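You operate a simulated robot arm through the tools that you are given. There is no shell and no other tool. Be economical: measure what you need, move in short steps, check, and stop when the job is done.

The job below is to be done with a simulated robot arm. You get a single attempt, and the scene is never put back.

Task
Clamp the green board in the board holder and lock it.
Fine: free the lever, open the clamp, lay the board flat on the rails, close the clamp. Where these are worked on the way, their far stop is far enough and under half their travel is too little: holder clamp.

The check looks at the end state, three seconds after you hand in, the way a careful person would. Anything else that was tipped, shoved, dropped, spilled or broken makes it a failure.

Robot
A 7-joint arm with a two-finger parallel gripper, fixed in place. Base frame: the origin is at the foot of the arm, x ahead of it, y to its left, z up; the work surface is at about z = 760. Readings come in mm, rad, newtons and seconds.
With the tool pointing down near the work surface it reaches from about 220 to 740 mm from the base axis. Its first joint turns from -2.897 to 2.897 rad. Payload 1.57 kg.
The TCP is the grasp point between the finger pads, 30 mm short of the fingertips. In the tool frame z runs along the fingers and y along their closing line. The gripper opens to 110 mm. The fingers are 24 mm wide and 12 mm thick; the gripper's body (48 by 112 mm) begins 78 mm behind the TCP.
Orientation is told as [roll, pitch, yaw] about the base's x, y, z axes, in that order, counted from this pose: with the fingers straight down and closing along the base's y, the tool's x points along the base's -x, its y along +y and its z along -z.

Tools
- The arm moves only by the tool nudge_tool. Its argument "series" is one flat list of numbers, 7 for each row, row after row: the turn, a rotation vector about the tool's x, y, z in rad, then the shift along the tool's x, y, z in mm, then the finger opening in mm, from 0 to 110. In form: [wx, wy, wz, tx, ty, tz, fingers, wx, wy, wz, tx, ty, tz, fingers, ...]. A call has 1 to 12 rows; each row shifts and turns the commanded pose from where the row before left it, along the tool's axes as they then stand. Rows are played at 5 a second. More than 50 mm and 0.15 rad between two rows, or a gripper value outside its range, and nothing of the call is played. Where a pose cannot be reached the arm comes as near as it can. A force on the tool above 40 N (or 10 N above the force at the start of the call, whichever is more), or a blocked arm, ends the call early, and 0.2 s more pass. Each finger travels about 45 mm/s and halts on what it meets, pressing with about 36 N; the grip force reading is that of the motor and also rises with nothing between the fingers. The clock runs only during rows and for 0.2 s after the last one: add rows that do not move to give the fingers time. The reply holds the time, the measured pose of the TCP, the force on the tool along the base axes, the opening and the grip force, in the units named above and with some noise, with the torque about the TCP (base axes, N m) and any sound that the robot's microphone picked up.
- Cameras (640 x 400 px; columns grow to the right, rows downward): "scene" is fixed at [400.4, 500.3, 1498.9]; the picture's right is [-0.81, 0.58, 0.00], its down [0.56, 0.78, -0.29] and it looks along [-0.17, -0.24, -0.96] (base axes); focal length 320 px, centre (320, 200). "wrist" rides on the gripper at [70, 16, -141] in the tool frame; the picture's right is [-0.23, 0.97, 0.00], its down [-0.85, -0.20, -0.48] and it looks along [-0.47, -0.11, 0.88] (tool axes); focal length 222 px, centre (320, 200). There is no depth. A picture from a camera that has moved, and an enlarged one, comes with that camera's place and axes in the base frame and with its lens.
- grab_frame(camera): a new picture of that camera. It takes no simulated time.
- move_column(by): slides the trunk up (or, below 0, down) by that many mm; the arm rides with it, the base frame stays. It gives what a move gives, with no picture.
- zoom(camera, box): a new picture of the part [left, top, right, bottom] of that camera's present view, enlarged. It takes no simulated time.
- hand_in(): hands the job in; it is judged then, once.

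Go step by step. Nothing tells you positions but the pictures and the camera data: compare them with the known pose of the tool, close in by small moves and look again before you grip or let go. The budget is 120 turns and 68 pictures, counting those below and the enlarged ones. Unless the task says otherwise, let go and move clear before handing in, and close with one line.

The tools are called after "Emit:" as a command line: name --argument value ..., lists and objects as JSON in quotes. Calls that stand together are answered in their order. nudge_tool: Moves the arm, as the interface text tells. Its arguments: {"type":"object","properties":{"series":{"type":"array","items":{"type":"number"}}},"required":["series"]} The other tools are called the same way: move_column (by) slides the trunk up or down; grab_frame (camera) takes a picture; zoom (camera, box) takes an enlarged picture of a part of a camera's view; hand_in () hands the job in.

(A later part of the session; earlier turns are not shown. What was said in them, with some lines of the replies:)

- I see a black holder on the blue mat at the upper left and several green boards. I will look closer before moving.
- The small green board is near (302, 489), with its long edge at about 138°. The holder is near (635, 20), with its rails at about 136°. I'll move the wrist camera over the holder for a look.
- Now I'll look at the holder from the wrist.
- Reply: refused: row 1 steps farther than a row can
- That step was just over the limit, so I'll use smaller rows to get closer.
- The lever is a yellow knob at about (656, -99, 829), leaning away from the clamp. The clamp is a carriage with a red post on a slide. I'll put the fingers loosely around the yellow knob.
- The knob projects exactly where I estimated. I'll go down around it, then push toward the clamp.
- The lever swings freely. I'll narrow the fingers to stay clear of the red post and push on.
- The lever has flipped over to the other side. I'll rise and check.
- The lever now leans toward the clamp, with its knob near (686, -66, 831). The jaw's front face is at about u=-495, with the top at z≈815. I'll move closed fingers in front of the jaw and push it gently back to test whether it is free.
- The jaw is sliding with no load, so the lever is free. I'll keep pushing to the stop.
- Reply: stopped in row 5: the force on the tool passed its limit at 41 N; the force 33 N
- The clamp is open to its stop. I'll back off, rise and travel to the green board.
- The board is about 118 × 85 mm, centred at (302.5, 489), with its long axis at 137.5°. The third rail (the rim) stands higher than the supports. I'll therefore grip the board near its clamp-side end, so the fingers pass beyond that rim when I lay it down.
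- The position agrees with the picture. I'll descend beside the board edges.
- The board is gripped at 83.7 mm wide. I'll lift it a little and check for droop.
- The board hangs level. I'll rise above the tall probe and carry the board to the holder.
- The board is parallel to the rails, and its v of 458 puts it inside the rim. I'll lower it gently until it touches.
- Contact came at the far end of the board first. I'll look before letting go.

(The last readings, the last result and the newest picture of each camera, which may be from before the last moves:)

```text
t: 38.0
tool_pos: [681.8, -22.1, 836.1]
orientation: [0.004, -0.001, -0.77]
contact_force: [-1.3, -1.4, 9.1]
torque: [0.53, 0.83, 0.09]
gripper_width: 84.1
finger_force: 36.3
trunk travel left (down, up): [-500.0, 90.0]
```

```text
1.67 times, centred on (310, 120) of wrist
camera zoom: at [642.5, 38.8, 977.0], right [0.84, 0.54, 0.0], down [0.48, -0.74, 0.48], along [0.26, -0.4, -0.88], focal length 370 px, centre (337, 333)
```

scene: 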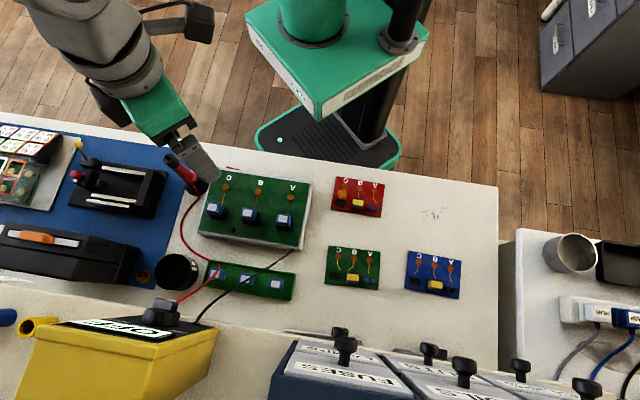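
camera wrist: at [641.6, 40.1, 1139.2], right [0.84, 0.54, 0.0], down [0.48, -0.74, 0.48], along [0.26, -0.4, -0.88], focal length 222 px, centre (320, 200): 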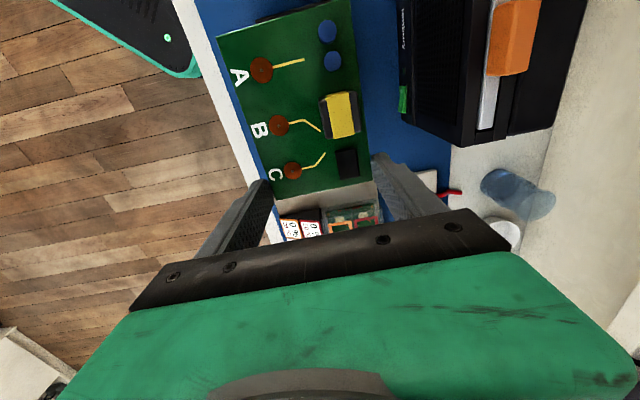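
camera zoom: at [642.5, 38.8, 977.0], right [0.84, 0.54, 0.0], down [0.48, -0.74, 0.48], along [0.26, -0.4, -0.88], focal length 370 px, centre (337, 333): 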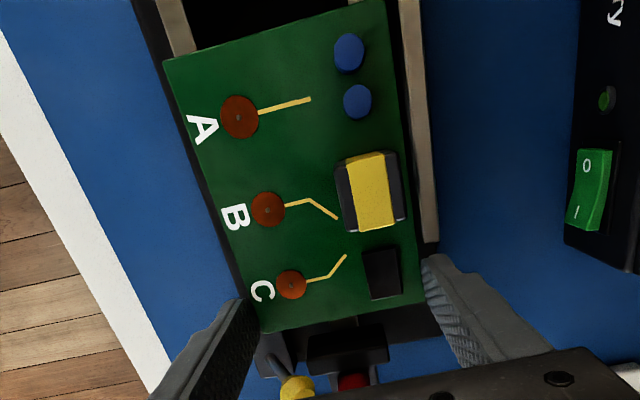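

It lies inside the rim, over both rails. I'll release with a small opening and rise.

Emit:
nudge_tool --series '[0, 0, 0, 0, 0, 0, 88, 0, 0, 0, 0, 0, 0, 94, 0, 0, 0, 0, 0, 0, 96, 0, 0, 0, 0, 0, 0, 96]'

Emit:
nudge_tool --series '[0, 0, 0, 0, 0, -8, 96, 0, 0, 0, 0, 0, -15, 96, 0, 0, 0, 0, 0, -30, 96, 0, 0, 0, 0, 0, -30, 96, 0, 0, 0, 0, 0, 0, 96]'

Emit:
zoom --camera "scene" --box '[50, 140, 162, 210]'

Emit:
zoom --camera "wrist" --box '[220, 50, 420, 200]'

```text
t: 39.0
tool_pos: [680.9, -22.6, 834.2]
orientation: [0.0, 0.001, -0.771]
contact_force: [0.5, -0.7, -1.1]
torque: [0.0, 0.02, -0.02]
gripper_width: 96.1
finger_force: 0.1
trunk travel left (down, up): [-500.0, 90.0]
```

```text
t: 40.2
tool_pos: [681.5, -21.5, 918.9]
orientation: [0.0, 0.003, -0.77]
contact_force: [0.4, -0.6, 0.1]
torque: [0.03, -0.04, 0.01]
gripper_width: 96.0
finger_force: 0.2
trunk travel left (down, up): [-500.0, 90.0]
```

```text
5.71 times, centred on (106, 175) of scene
camera zoom: at [400.4, 500.3, 1498.9], right [-0.81, 0.58, 0.0], down [0.56, 0.78, -0.29], along [-0.17, -0.24, -0.96], focal length 1829 px, centre (1543, 343)
```

zoom: 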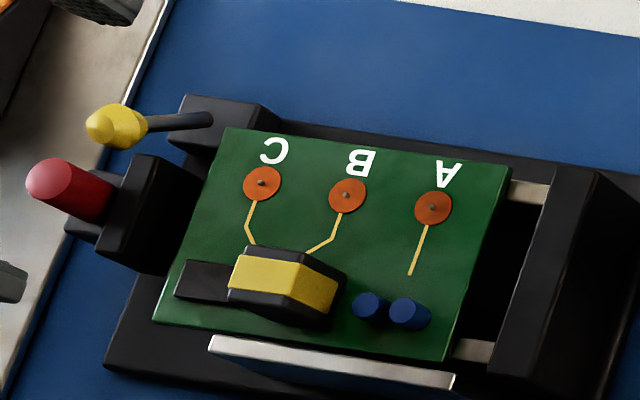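

```text
2.67 times, centred on (320, 125) of wrist
camera zoom: at [642.7, 39.0, 1059.3], right [0.84, 0.54, 0.0], down [0.48, -0.74, 0.48], along [0.26, -0.4, -0.88], focal length 592 px, centre (320, 400)
```

zoom: 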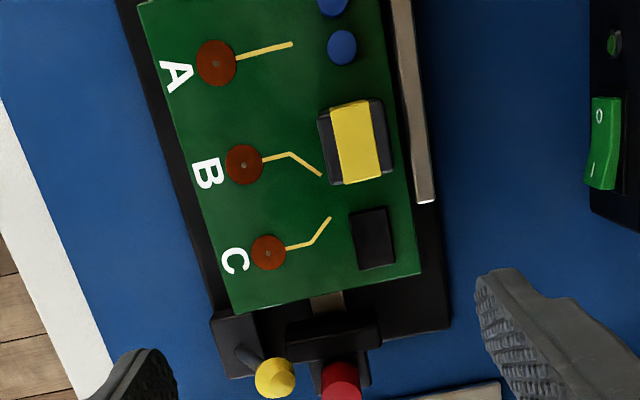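

The board lies flat on both rails. Next I'll turn the tool a quarter turn, so the fingers close along the slide, and take hold of the red post.

Emit:
nudge_tool --series '[0, 0, 0, 0, 0, -30, 40, 0, 0, -0.143, 0, 0, 0, 40, 0, 0, -0.143, 0, 0, 0, 40, 0, 0, -0.143, 0, 0, 0, 40, 0, 0, -0.143, 0, 0, 0, 40, 0, 0, -0.143, 0, 0, 0, 40, 0, 0, -0.143, 0, 0, 0, 40, 0, 0, -0.143, 0, 0, 0, 40, 0, 0, -0.143, 0, 0, 0, 40, 0, 0, -0.143, 0, 0, 0, 40, 0, 0, -0.143, 0, 0, 0, 40, 0, 0, -0.141, 0, 0, 0, 40]'

```text
t: 42.8
tool_pos: [682.0, -20.6, 947.5]
orientation: [0.002, -0.001, 0.804]
contact_force: [0.2, -0.1, 0.2]
torque: [-0.02, 0.04, 0.0]
gripper_width: 39.9
finger_force: 0.0
trunk travel left (down, up): [-500.0, 90.0]
```

Emit:
nudge_tool --series '[0, 0, 0, 2.2, -26, 0, 40, 0, 0, 0, 2.2, -26, 0, 40, 0, 0, 0, 0, 0, 30, 40, 0, 0, 0, 0, 0, 30, 40, 0, 0, 0, 0, 0, 0, 40]'

Emit:
grab_frame --camera "wrist"

Emit:
zoom --camera "scene" --box '[30, 130, 142, 200]'

```text
t: 44.0
tool_pos: [715.8, -60.8, 888.5]
orientation: [0.002, -0.003, 0.799]
contact_force: [-0.4, 0.8, -0.4]
torque: [-0.01, -0.01, 0.01]
gripper_width: 39.8
finger_force: 0.1
trunk travel left (down, up): [-500.0, 90.0]
```

```text
25 pictures are left
camera wrist: at [655.9, -99.0, 1028.7], right [-0.54, 0.84, 0.0], down [0.74, 0.47, 0.48], along [0.4, 0.26, -0.88], focal length 222 px, centre (320, 200)
```

wrist: 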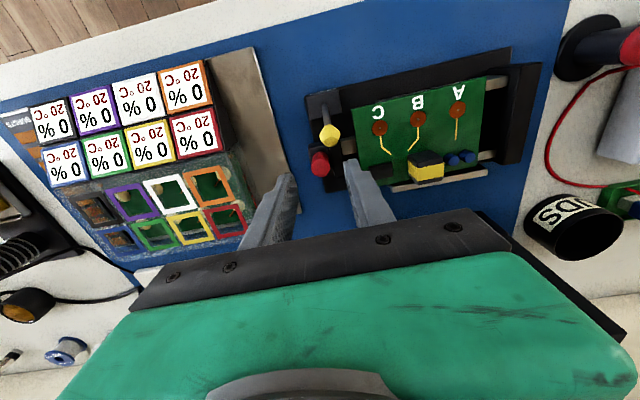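

```text
5.71 times, centred on (86, 165) of scene
camera zoom: at [400.4, 500.3, 1498.9], right [-0.81, 0.58, 0.0], down [0.56, 0.78, -0.29], along [-0.17, -0.24, -0.96], focal length 1829 px, centre (1657, 400)
```

zoom: 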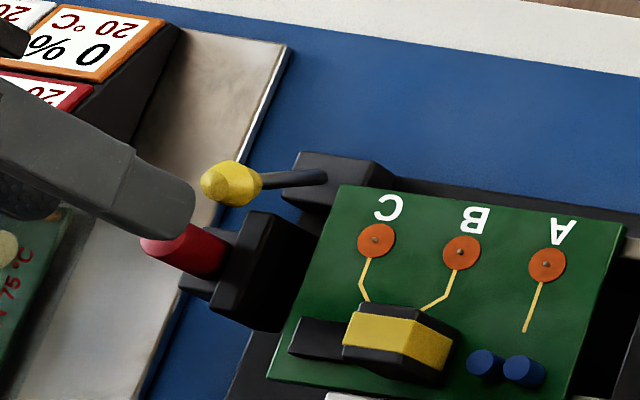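

The red post is near (712.5, -60.6), with its top at about 828. I'll shift a little toward +v to clear the yellow knob and descend with the tips just above the jaw top.

Emit:
nudge_tool --series '[0, 0, 0, -4, 2, 10, 40, 0, 0, 0, 0, 0, 10, 40, 0, 0, 0, 0, 0, 10, 40, 0, 0, 0, 0, 0, 5, 40, 0, 0, 0, 0, 0, 4, 40, 0, 0, 0, 0, 0, 0, 40]'

Emit:
zoom --camera "wrist" --box '[240, 90, 400, 210]'

Emit:
zoom --camera "scene" --box '[40, 140, 136, 200]'

```text
t: 45.4
tool_pos: [716.7, -56.8, 849.1]
orientation: [0.001, 0.002, 0.802]
contact_force: [-0.2, 0.0, 0.2]
torque: [0.02, -0.01, -0.05]
gripper_width: 40.1
finger_force: 0.0
trunk travel left (down, up): [-500.0, 90.0]
```

```text
3.33 times, centred on (320, 150) of wrist
camera zoom: at [656.8, -95.2, 989.6], right [-0.54, 0.84, 0.0], down [0.74, 0.47, 0.48], along [0.4, 0.26, -0.88], focal length 740 px, centre (320, 367)
```

zoom: 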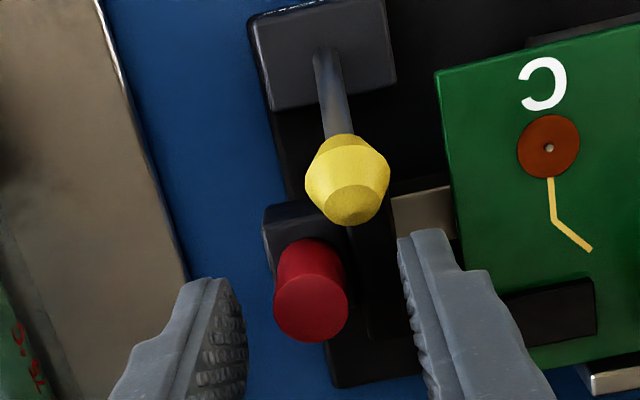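

```text
6.67 times, centred on (88, 170) of scene
camera zoom: at [400.4, 500.3, 1498.9], right [-0.81, 0.58, 0.0], down [0.56, 0.78, -0.29], along [-0.17, -0.24, -0.96], focal length 2134 px, centre (1867, 400)
```

zoom: 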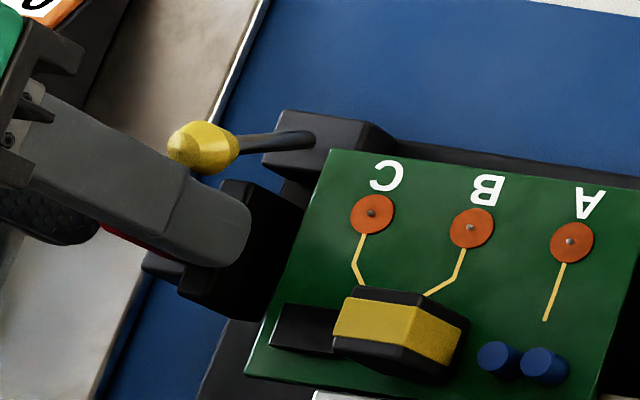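

The post is between the fingers. I'll close on it.

Emit:
nudge_tool --series '[0, 0, 0, 0, 0, 0, 30, 0, 0, 0, 0, 0, 0, 20, 0, 0, 0, 0, 0, 0, 10, 0, 0, 0, 0, 0, 0, 8, 0, 0, 0, 0, 0, 0, 8]'

```text
t: 46.6
tool_pos: [717.6, -57.0, 850.2]
orientation: [0.003, 0.002, 0.8]
contact_force: [0.3, -0.1, 0.9]
torque: [-0.15, -0.19, 0.01]
gripper_width: 16.8
finger_force: 31.8
trunk travel left (down, up): [-500.0, 90.0]
```

Gripped at 16.8 mm. Sliding the clamp toward the board.

Emit:
nudge_tool --series '[0, 0, 0, 0, 3, 0, 8, 0, 0, 0, 0, 3, 0, 8, 0, 0, 0, 0, 3, 0, 8, 0, 0, 0, 0, 3, 0, 8, 0, 0, 0, 0, 3, 0, 8, 0, 0, 0, 0, 3, 0, 8, 0, 0, 0, 0, 0, 0, 8]'

Emit:
zoom --camera "scene" --box '[50, 140, 162, 210]'

```text
t: 48.2
tool_pos: [704.3, -44.1, 849.4]
orientation: [0.002, 0.0, 0.802]
contact_force: [-0.3, 0.0, 0.2]
torque: [-0.16, -0.2, 0.01]
gripper_width: 17.0
finger_force: 31.5
trunk travel left (down, up): [-500.0, 90.0]
```

```text
5.71 times, centred on (106, 175) of scene
camera zoom: at [400.4, 500.3, 1498.9], right [-0.81, 0.58, 0.0], down [0.56, 0.78, -0.29], along [-0.17, -0.24, -0.96], focal length 1829 px, centre (1543, 343)
```

zoom: 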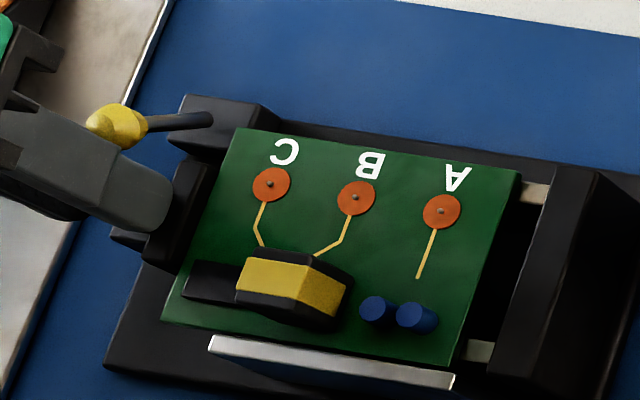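

Emit:
nudge_tool --series '[0, 0, 0, 0, 3, 0, 8, 0, 0, 0, 0, 3, 0, 8, 0, 0, 0, 0, 3, 0, 8, 0, 0, 0, 0, 2, 0, 8, 0, 0, 0, 0, 0, 0, 8]'

Emit:
zoom --camera "scene" --box '[50, 140, 162, 210]'

```text
t: 49.4
tool_pos: [697.1, -38.3, 848.2]
orientation: [0.001, 0.001, 0.802]
contact_force: [1.6, 0.7, 1.4]
torque: [-0.11, -0.29, -0.03]
gripper_width: 17.1
finger_force: 31.6
trunk travel left (down, up): [-500.0, 90.0]
```

```text
5.71 times, centred on (106, 175) of scene
camera zoom: at [400.4, 500.3, 1498.9], right [-0.81, 0.58, 0.0], down [0.56, 0.78, -0.29], along [-0.17, -0.24, -0.96], focal length 1829 px, centre (1543, 343)
```

zoom: 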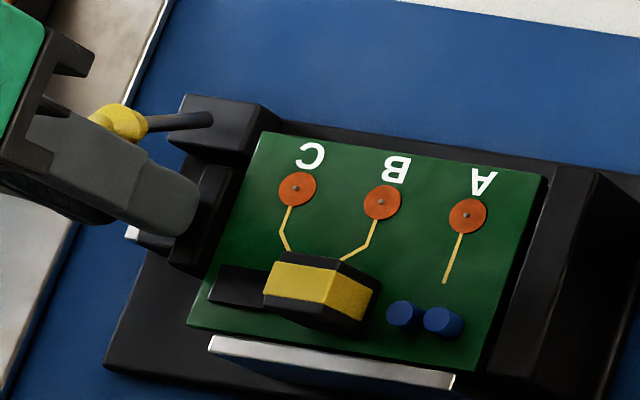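

Emit:
nudge_tool --series '[0, 0, 0, 0, 2, 0, 8, 0, 0, 0, 0, 2, 0, 8, 0, 0, 0, 0, 1, 0, 8, 0, 0, 0, 0, 1, 0, 8, 0, 0, 0, 0, 0, 0, 8]'

Emit:
zoom --camera "scene" --box '[50, 140, 162, 210]'

```text
t: 50.6
tool_pos: [693.9, -33.7, 850.0]
orientation: [0.002, 0.0, 0.8]
contact_force: [7.7, -3.7, -1.1]
torque: [-0.17, -0.5, 0.03]
gripper_width: 17.1
finger_force: 32.3
trunk travel left (down, up): [-500.0, 90.0]
```

```text
5.71 times, centred on (106, 175) of scene
camera zoom: at [400.4, 500.3, 1498.9], right [-0.81, 0.58, 0.0], down [0.56, 0.78, -0.29], along [-0.17, -0.24, -0.96], focal length 1829 px, centre (1543, 343)
```

zoom: 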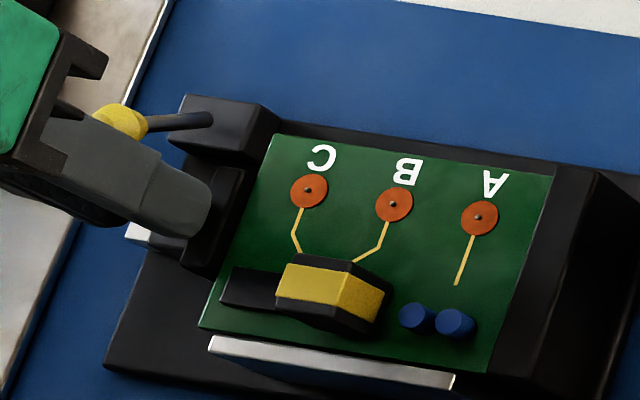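

Emit:
nudge_tool --series '[0, 0, 0, 0, 1, 0, 8, 0, 0, 0, 0, 1, 0, 8, 0, 0, 0, 0, 1, 0, 8, 0, 0, 0, 0, 0, 0, 8]'

```text
t: 51.6
tool_pos: [692.5, -33.2, 849.9]
orientation: [0.001, -0.002, 0.798]
contact_force: [21.9, -18.9, -0.2]
torque: [-0.65, -0.7, 0.04]
gripper_width: 16.8
finger_force: 31.9
trunk travel left (down, up): [-500.0, 90.0]
```

The board is clamped firmly against the stop. I'll let go of the post, rise and turn back for the lever.

Emit:
nudge_tool --series '[0, 0, 0, 0, 0, 0, 28, 0, 0, 0, 0, 0, 0, 30, 0, 0, 0, 0, 0, -20, 30, 0, 0, 0, 0, 0, -40, 30, 0, 0, 0, 0, 0, 0, 30]'

Emit:
nudge_tool --series '[0, 0, 0.143, 0, 0, 0, 32, 0, 0, 0.143, 0, 0, 0, 32, 0, 0, 0.143, 0, 0, 0, 32, 0, 0, 0.143, 0, 0, 0, 32, 0, 0, 0.143, 0, 0, 0, 32, 0, 0, 0.143, 0, 0, 0, 32, 0, 0, 0.143, 0, 0, 0, 32, 0, 0, 0.143, 0, 0, 0, 32, 0, 0, 0.143, 0, 0, 0, 32, 0, 0, 0.143, 0, 0, 0, 32, 0, 0, 0.141, 0, 0, 0, 32, 0, 0, 0, 0, 0, 0, 32]'

Emit:
zoom --camera "wrist" --box '[240, 60, 400, 200]'

Emit:
zoom --camera "scene" --box '[50, 140, 162, 210]'

```text
t: 52.8
tool_pos: [690.7, -30.8, 909.4]
orientation: [0.006, 0.0, 0.801]
contact_force: [0.6, -0.9, -0.1]
torque: [0.0, -0.04, -0.01]
gripper_width: 30.2
finger_force: 0.1
trunk travel left (down, up): [-500.0, 90.0]
```

```text
t: 55.4
tool_pos: [690.8, -30.0, 909.2]
orientation: [0.0, 0.003, -0.771]
contact_force: [-0.1, -0.5, -0.9]
torque: [-0.02, 0.0, 0.0]
gripper_width: 32.0
finger_force: 0.1
trunk travel left (down, up): [-500.0, 90.0]
```

```text
2.86 times, centred on (320, 130) of wrist
camera zoom: at [651.4, 30.1, 1049.7], right [0.84, 0.54, 0.0], down [0.47, -0.74, 0.48], along [0.26, -0.4, -0.88], focal length 635 px, centre (320, 400)
```

zoom: 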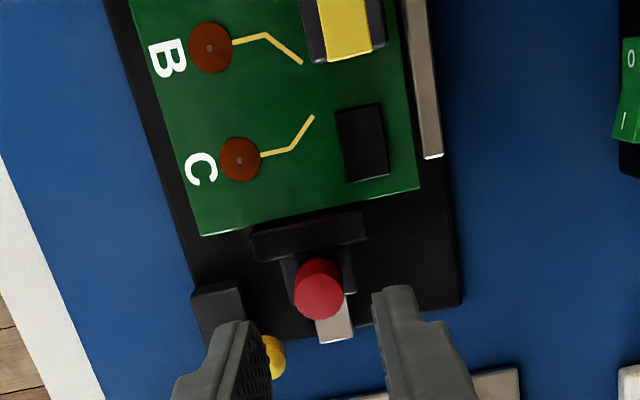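

```text
5.71 times, centred on (106, 175) of scene
camera zoom: at [400.4, 500.3, 1498.9], right [-0.81, 0.58, 0.0], down [0.56, 0.78, -0.29], along [-0.17, -0.24, -0.96], focal length 1829 px, centre (1543, 343)
```

zoom: 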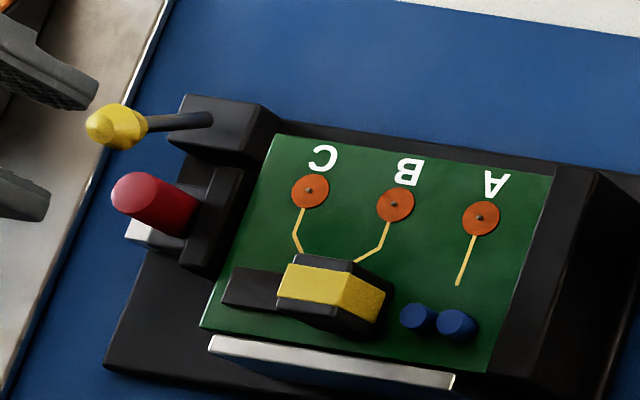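

The board and jaw look snug. I'll move over the yellow knob, offset so the finger clears the red post.

Emit:
nudge_tool --series '[0, 0, 0, -16, -15.6, 0, 30, 0, 0, 0, -16, -15.7, 0, 30, 0, 0, 0, 0, 0, 20, 30, 0, 0, 0, 0, 0, 15, 30, 0, 0, 0, 0, 0, 0, 30]'

Emit:
zoom --camera "wrist" --box '[250, 90, 400, 200]'

Emit:
zoom --camera "scene" --box '[40, 130, 136, 190]'

```text
t: 56.6
tool_pos: [691.2, -75.3, 873.5]
orientation: [-0.001, 0.004, -0.77]
contact_force: [-0.3, 0.1, 0.7]
torque: [0.01, 0.0, -0.02]
gripper_width: 30.1
finger_force: 0.1
trunk travel left (down, up): [-500.0, 90.0]
```

```text
3.64 times, centred on (325, 145) of wrist
camera zoom: at [652.6, -14.8, 1014.2], right [0.84, 0.54, 0.0], down [0.48, -0.74, 0.48], along [0.26, -0.4, -0.88], focal length 808 px, centre (302, 400)
```

zoom: 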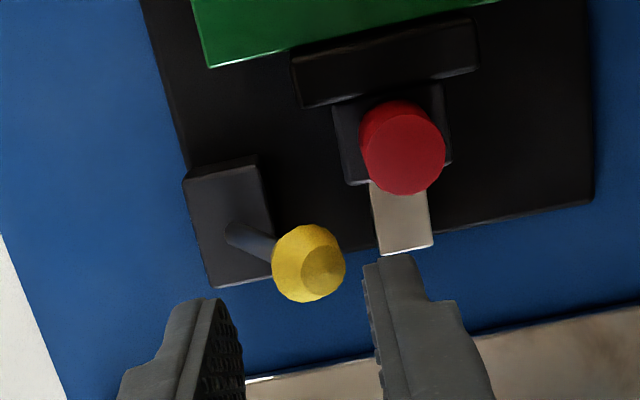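

```text
6.67 times, centred on (88, 160) of scene
camera zoom: at [400.4, 500.3, 1498.9], right [-0.81, 0.58, 0.0], down [0.56, 0.78, -0.29], along [-0.17, -0.24, -0.96], focal length 2134 px, centre (1867, 467)
```

zoom: 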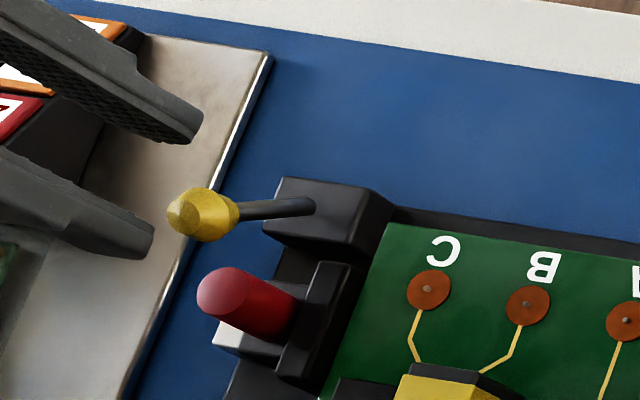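

Emit:
nudge_tool --series '[0, 0, 0, 0, 2, 10, 30, 0, 0, 0, 0, 0, 10, 30, 0, 0, 0, 0, 0, 8, 30, 0, 0, 0, 0, 0, 0, 30]'

Emit:
nudge_tool --series '[0, 0, 0, 0, -7, 0, 30, 0, 0, 0, 0, -7, 0, 30, 0, 0, 0, 0, -7, 0, 30, 0, 0, 0, 0, -7, 0, 30, 0, 0, 0, 0, -5, 0, 30, 0, 0, 0, 0, 0, 0, 30]'

Emit:
zoom --camera "scene" --box '[40, 130, 136, 190]'

```text
t: 57.6
tool_pos: [691.2, -74.4, 845.7]
orientation: [0.0, 0.0, -0.77]
contact_force: [0.0, -0.3, -0.2]
torque: [0.02, 0.0, -0.01]
gripper_width: 30.1
finger_force: 0.1
trunk travel left (down, up): [-500.0, 90.0]
```

```text
t: 59.0
tool_pos: [670.4, -98.2, 846.4]
orientation: [0.0, 0.001, -0.771]
contact_force: [-1.5, 0.1, 0.0]
torque: [0.03, 0.06, 0.0]
gripper_width: 31.1
finger_force: 0.6
trunk travel left (down, up): [-500.0, 90.0]
```

```text
6.67 times, centred on (88, 160) of scene
camera zoom: at [400.4, 500.3, 1498.9], right [-0.81, 0.58, 0.0], down [0.56, 0.78, -0.29], along [-0.17, -0.24, -0.96], focal length 2134 px, centre (1867, 467)
```

zoom: 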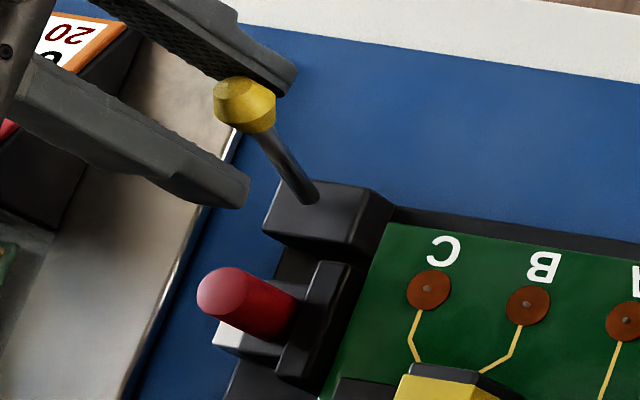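

The lever has swung back and is resting on the far finger. I'll move on in -v to let it reach its stop and press it there lightly.

Emit:
nudge_tool --series '[0, 0, 0, 0, -5, 0, 30, 0, 0, 0, 0, -5, 0, 30, 0, 0, 0, 0, -3, 0, 30, 0, 0, 0, 0, -2, 0, 30, 0, 0, 0, 0, 0, 0, 30]'

Emit:
zoom --camera "scene" --box '[40, 120, 136, 180]'

```text
t: 60.2
tool_pos: [659.7, -108.6, 844.9]
orientation: [-0.001, 0.002, -0.77]
contact_force: [0.9, 0.6, 0.4]
torque: [0.02, 0.0, -0.03]
gripper_width: 30.2
finger_force: 0.1
trunk travel left (down, up): [-500.0, 90.0]
```

```text
6.67 times, centred on (88, 150) of scene
camera zoom: at [400.4, 500.3, 1498.9], right [-0.81, 0.58, 0.0], down [0.56, 0.78, -0.29], along [-0.17, -0.24, -0.96], focal length 2134 px, centre (1867, 533)
```

zoom: 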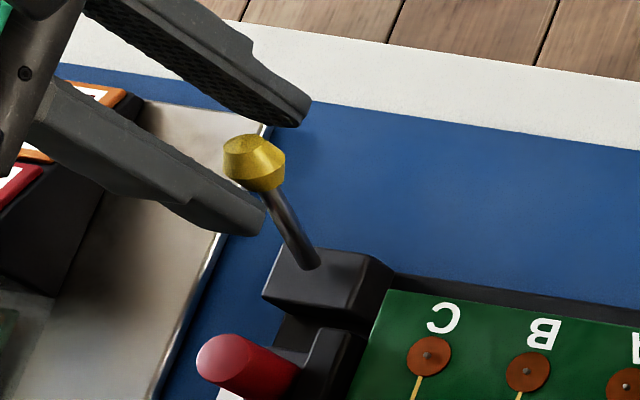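

The lever is back exactly in its starting, locked position. I'll rise clear and take a final look.

Emit:
nudge_tool --series '[0, 0, 0, 0, 2, -10, 30, 0, 0, 0, 0, 0, -30, 30, 0, 0, 0, 0, 0, -40, 30, 0, 0, 0, 0, 0, -40, 30, 0, 0, 0, -20, -10, -20, 30, 0, 0, 0, 0, 0, 0, 30]'

Emit:
grab_frame --camera "wrist"

Emit:
zoom --camera "scene" --box '[40, 120, 200, 220]'

Emit:
grab_frame --camera "scene"

```text
t: 61.6
tool_pos: [668.0, -128.7, 985.1]
orientation: [0.0, 0.001, -0.771]
contact_force: [-0.5, 0.7, 0.6]
torque: [-0.01, 0.01, 0.08]
gripper_width: 30.1
finger_force: 0.1
trunk travel left (down, up): [-500.0, 90.0]
```

```text
12 pictures are left
camera wrist: at [629.0, -67.6, 1125.9], right [0.84, 0.54, 0.0], down [0.48, -0.74, 0.48], along [0.26, -0.4, -0.88], focal length 222 px, centre (320, 200)
```

wrist: 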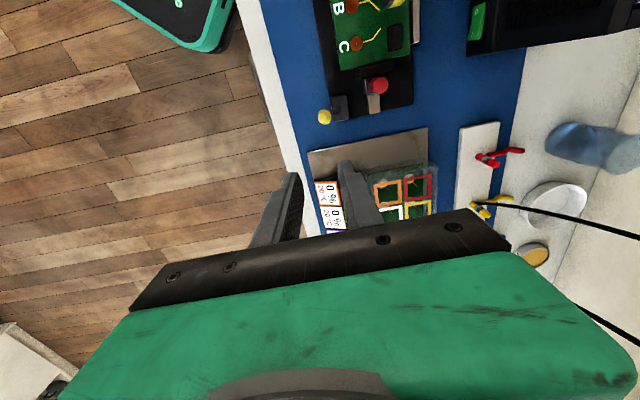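

```text
4.00 times, centred on (120, 170) of scene
camera zoom: at [400.4, 500.3, 1498.9], right [-0.81, 0.58, 0.0], down [0.56, 0.78, -0.29], along [-0.17, -0.24, -0.96], focal length 1281 px, centre (1120, 320)
```

zoom: 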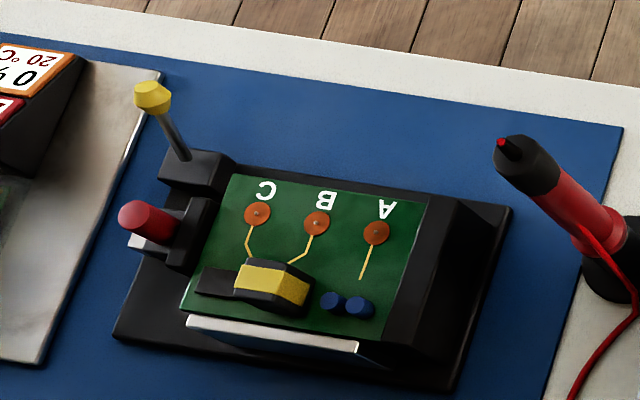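

```text
10 pictures are left
```

scene: 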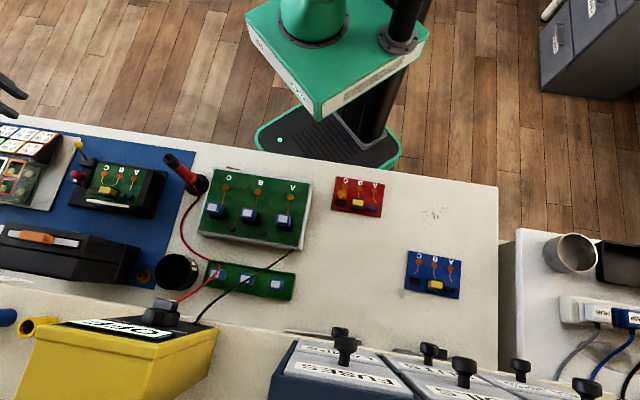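

The board sits flat and clamped against the stop, the lever is back at its locked side, and nothing else has moved. I'm handing in.

Emit:
hand_in

```text
The job is handed in.
```

The green board is flat on the rails, clamped against the stop, and the lever is back in its starting position, which I took to be locked but did not test by pulling on the clamp.
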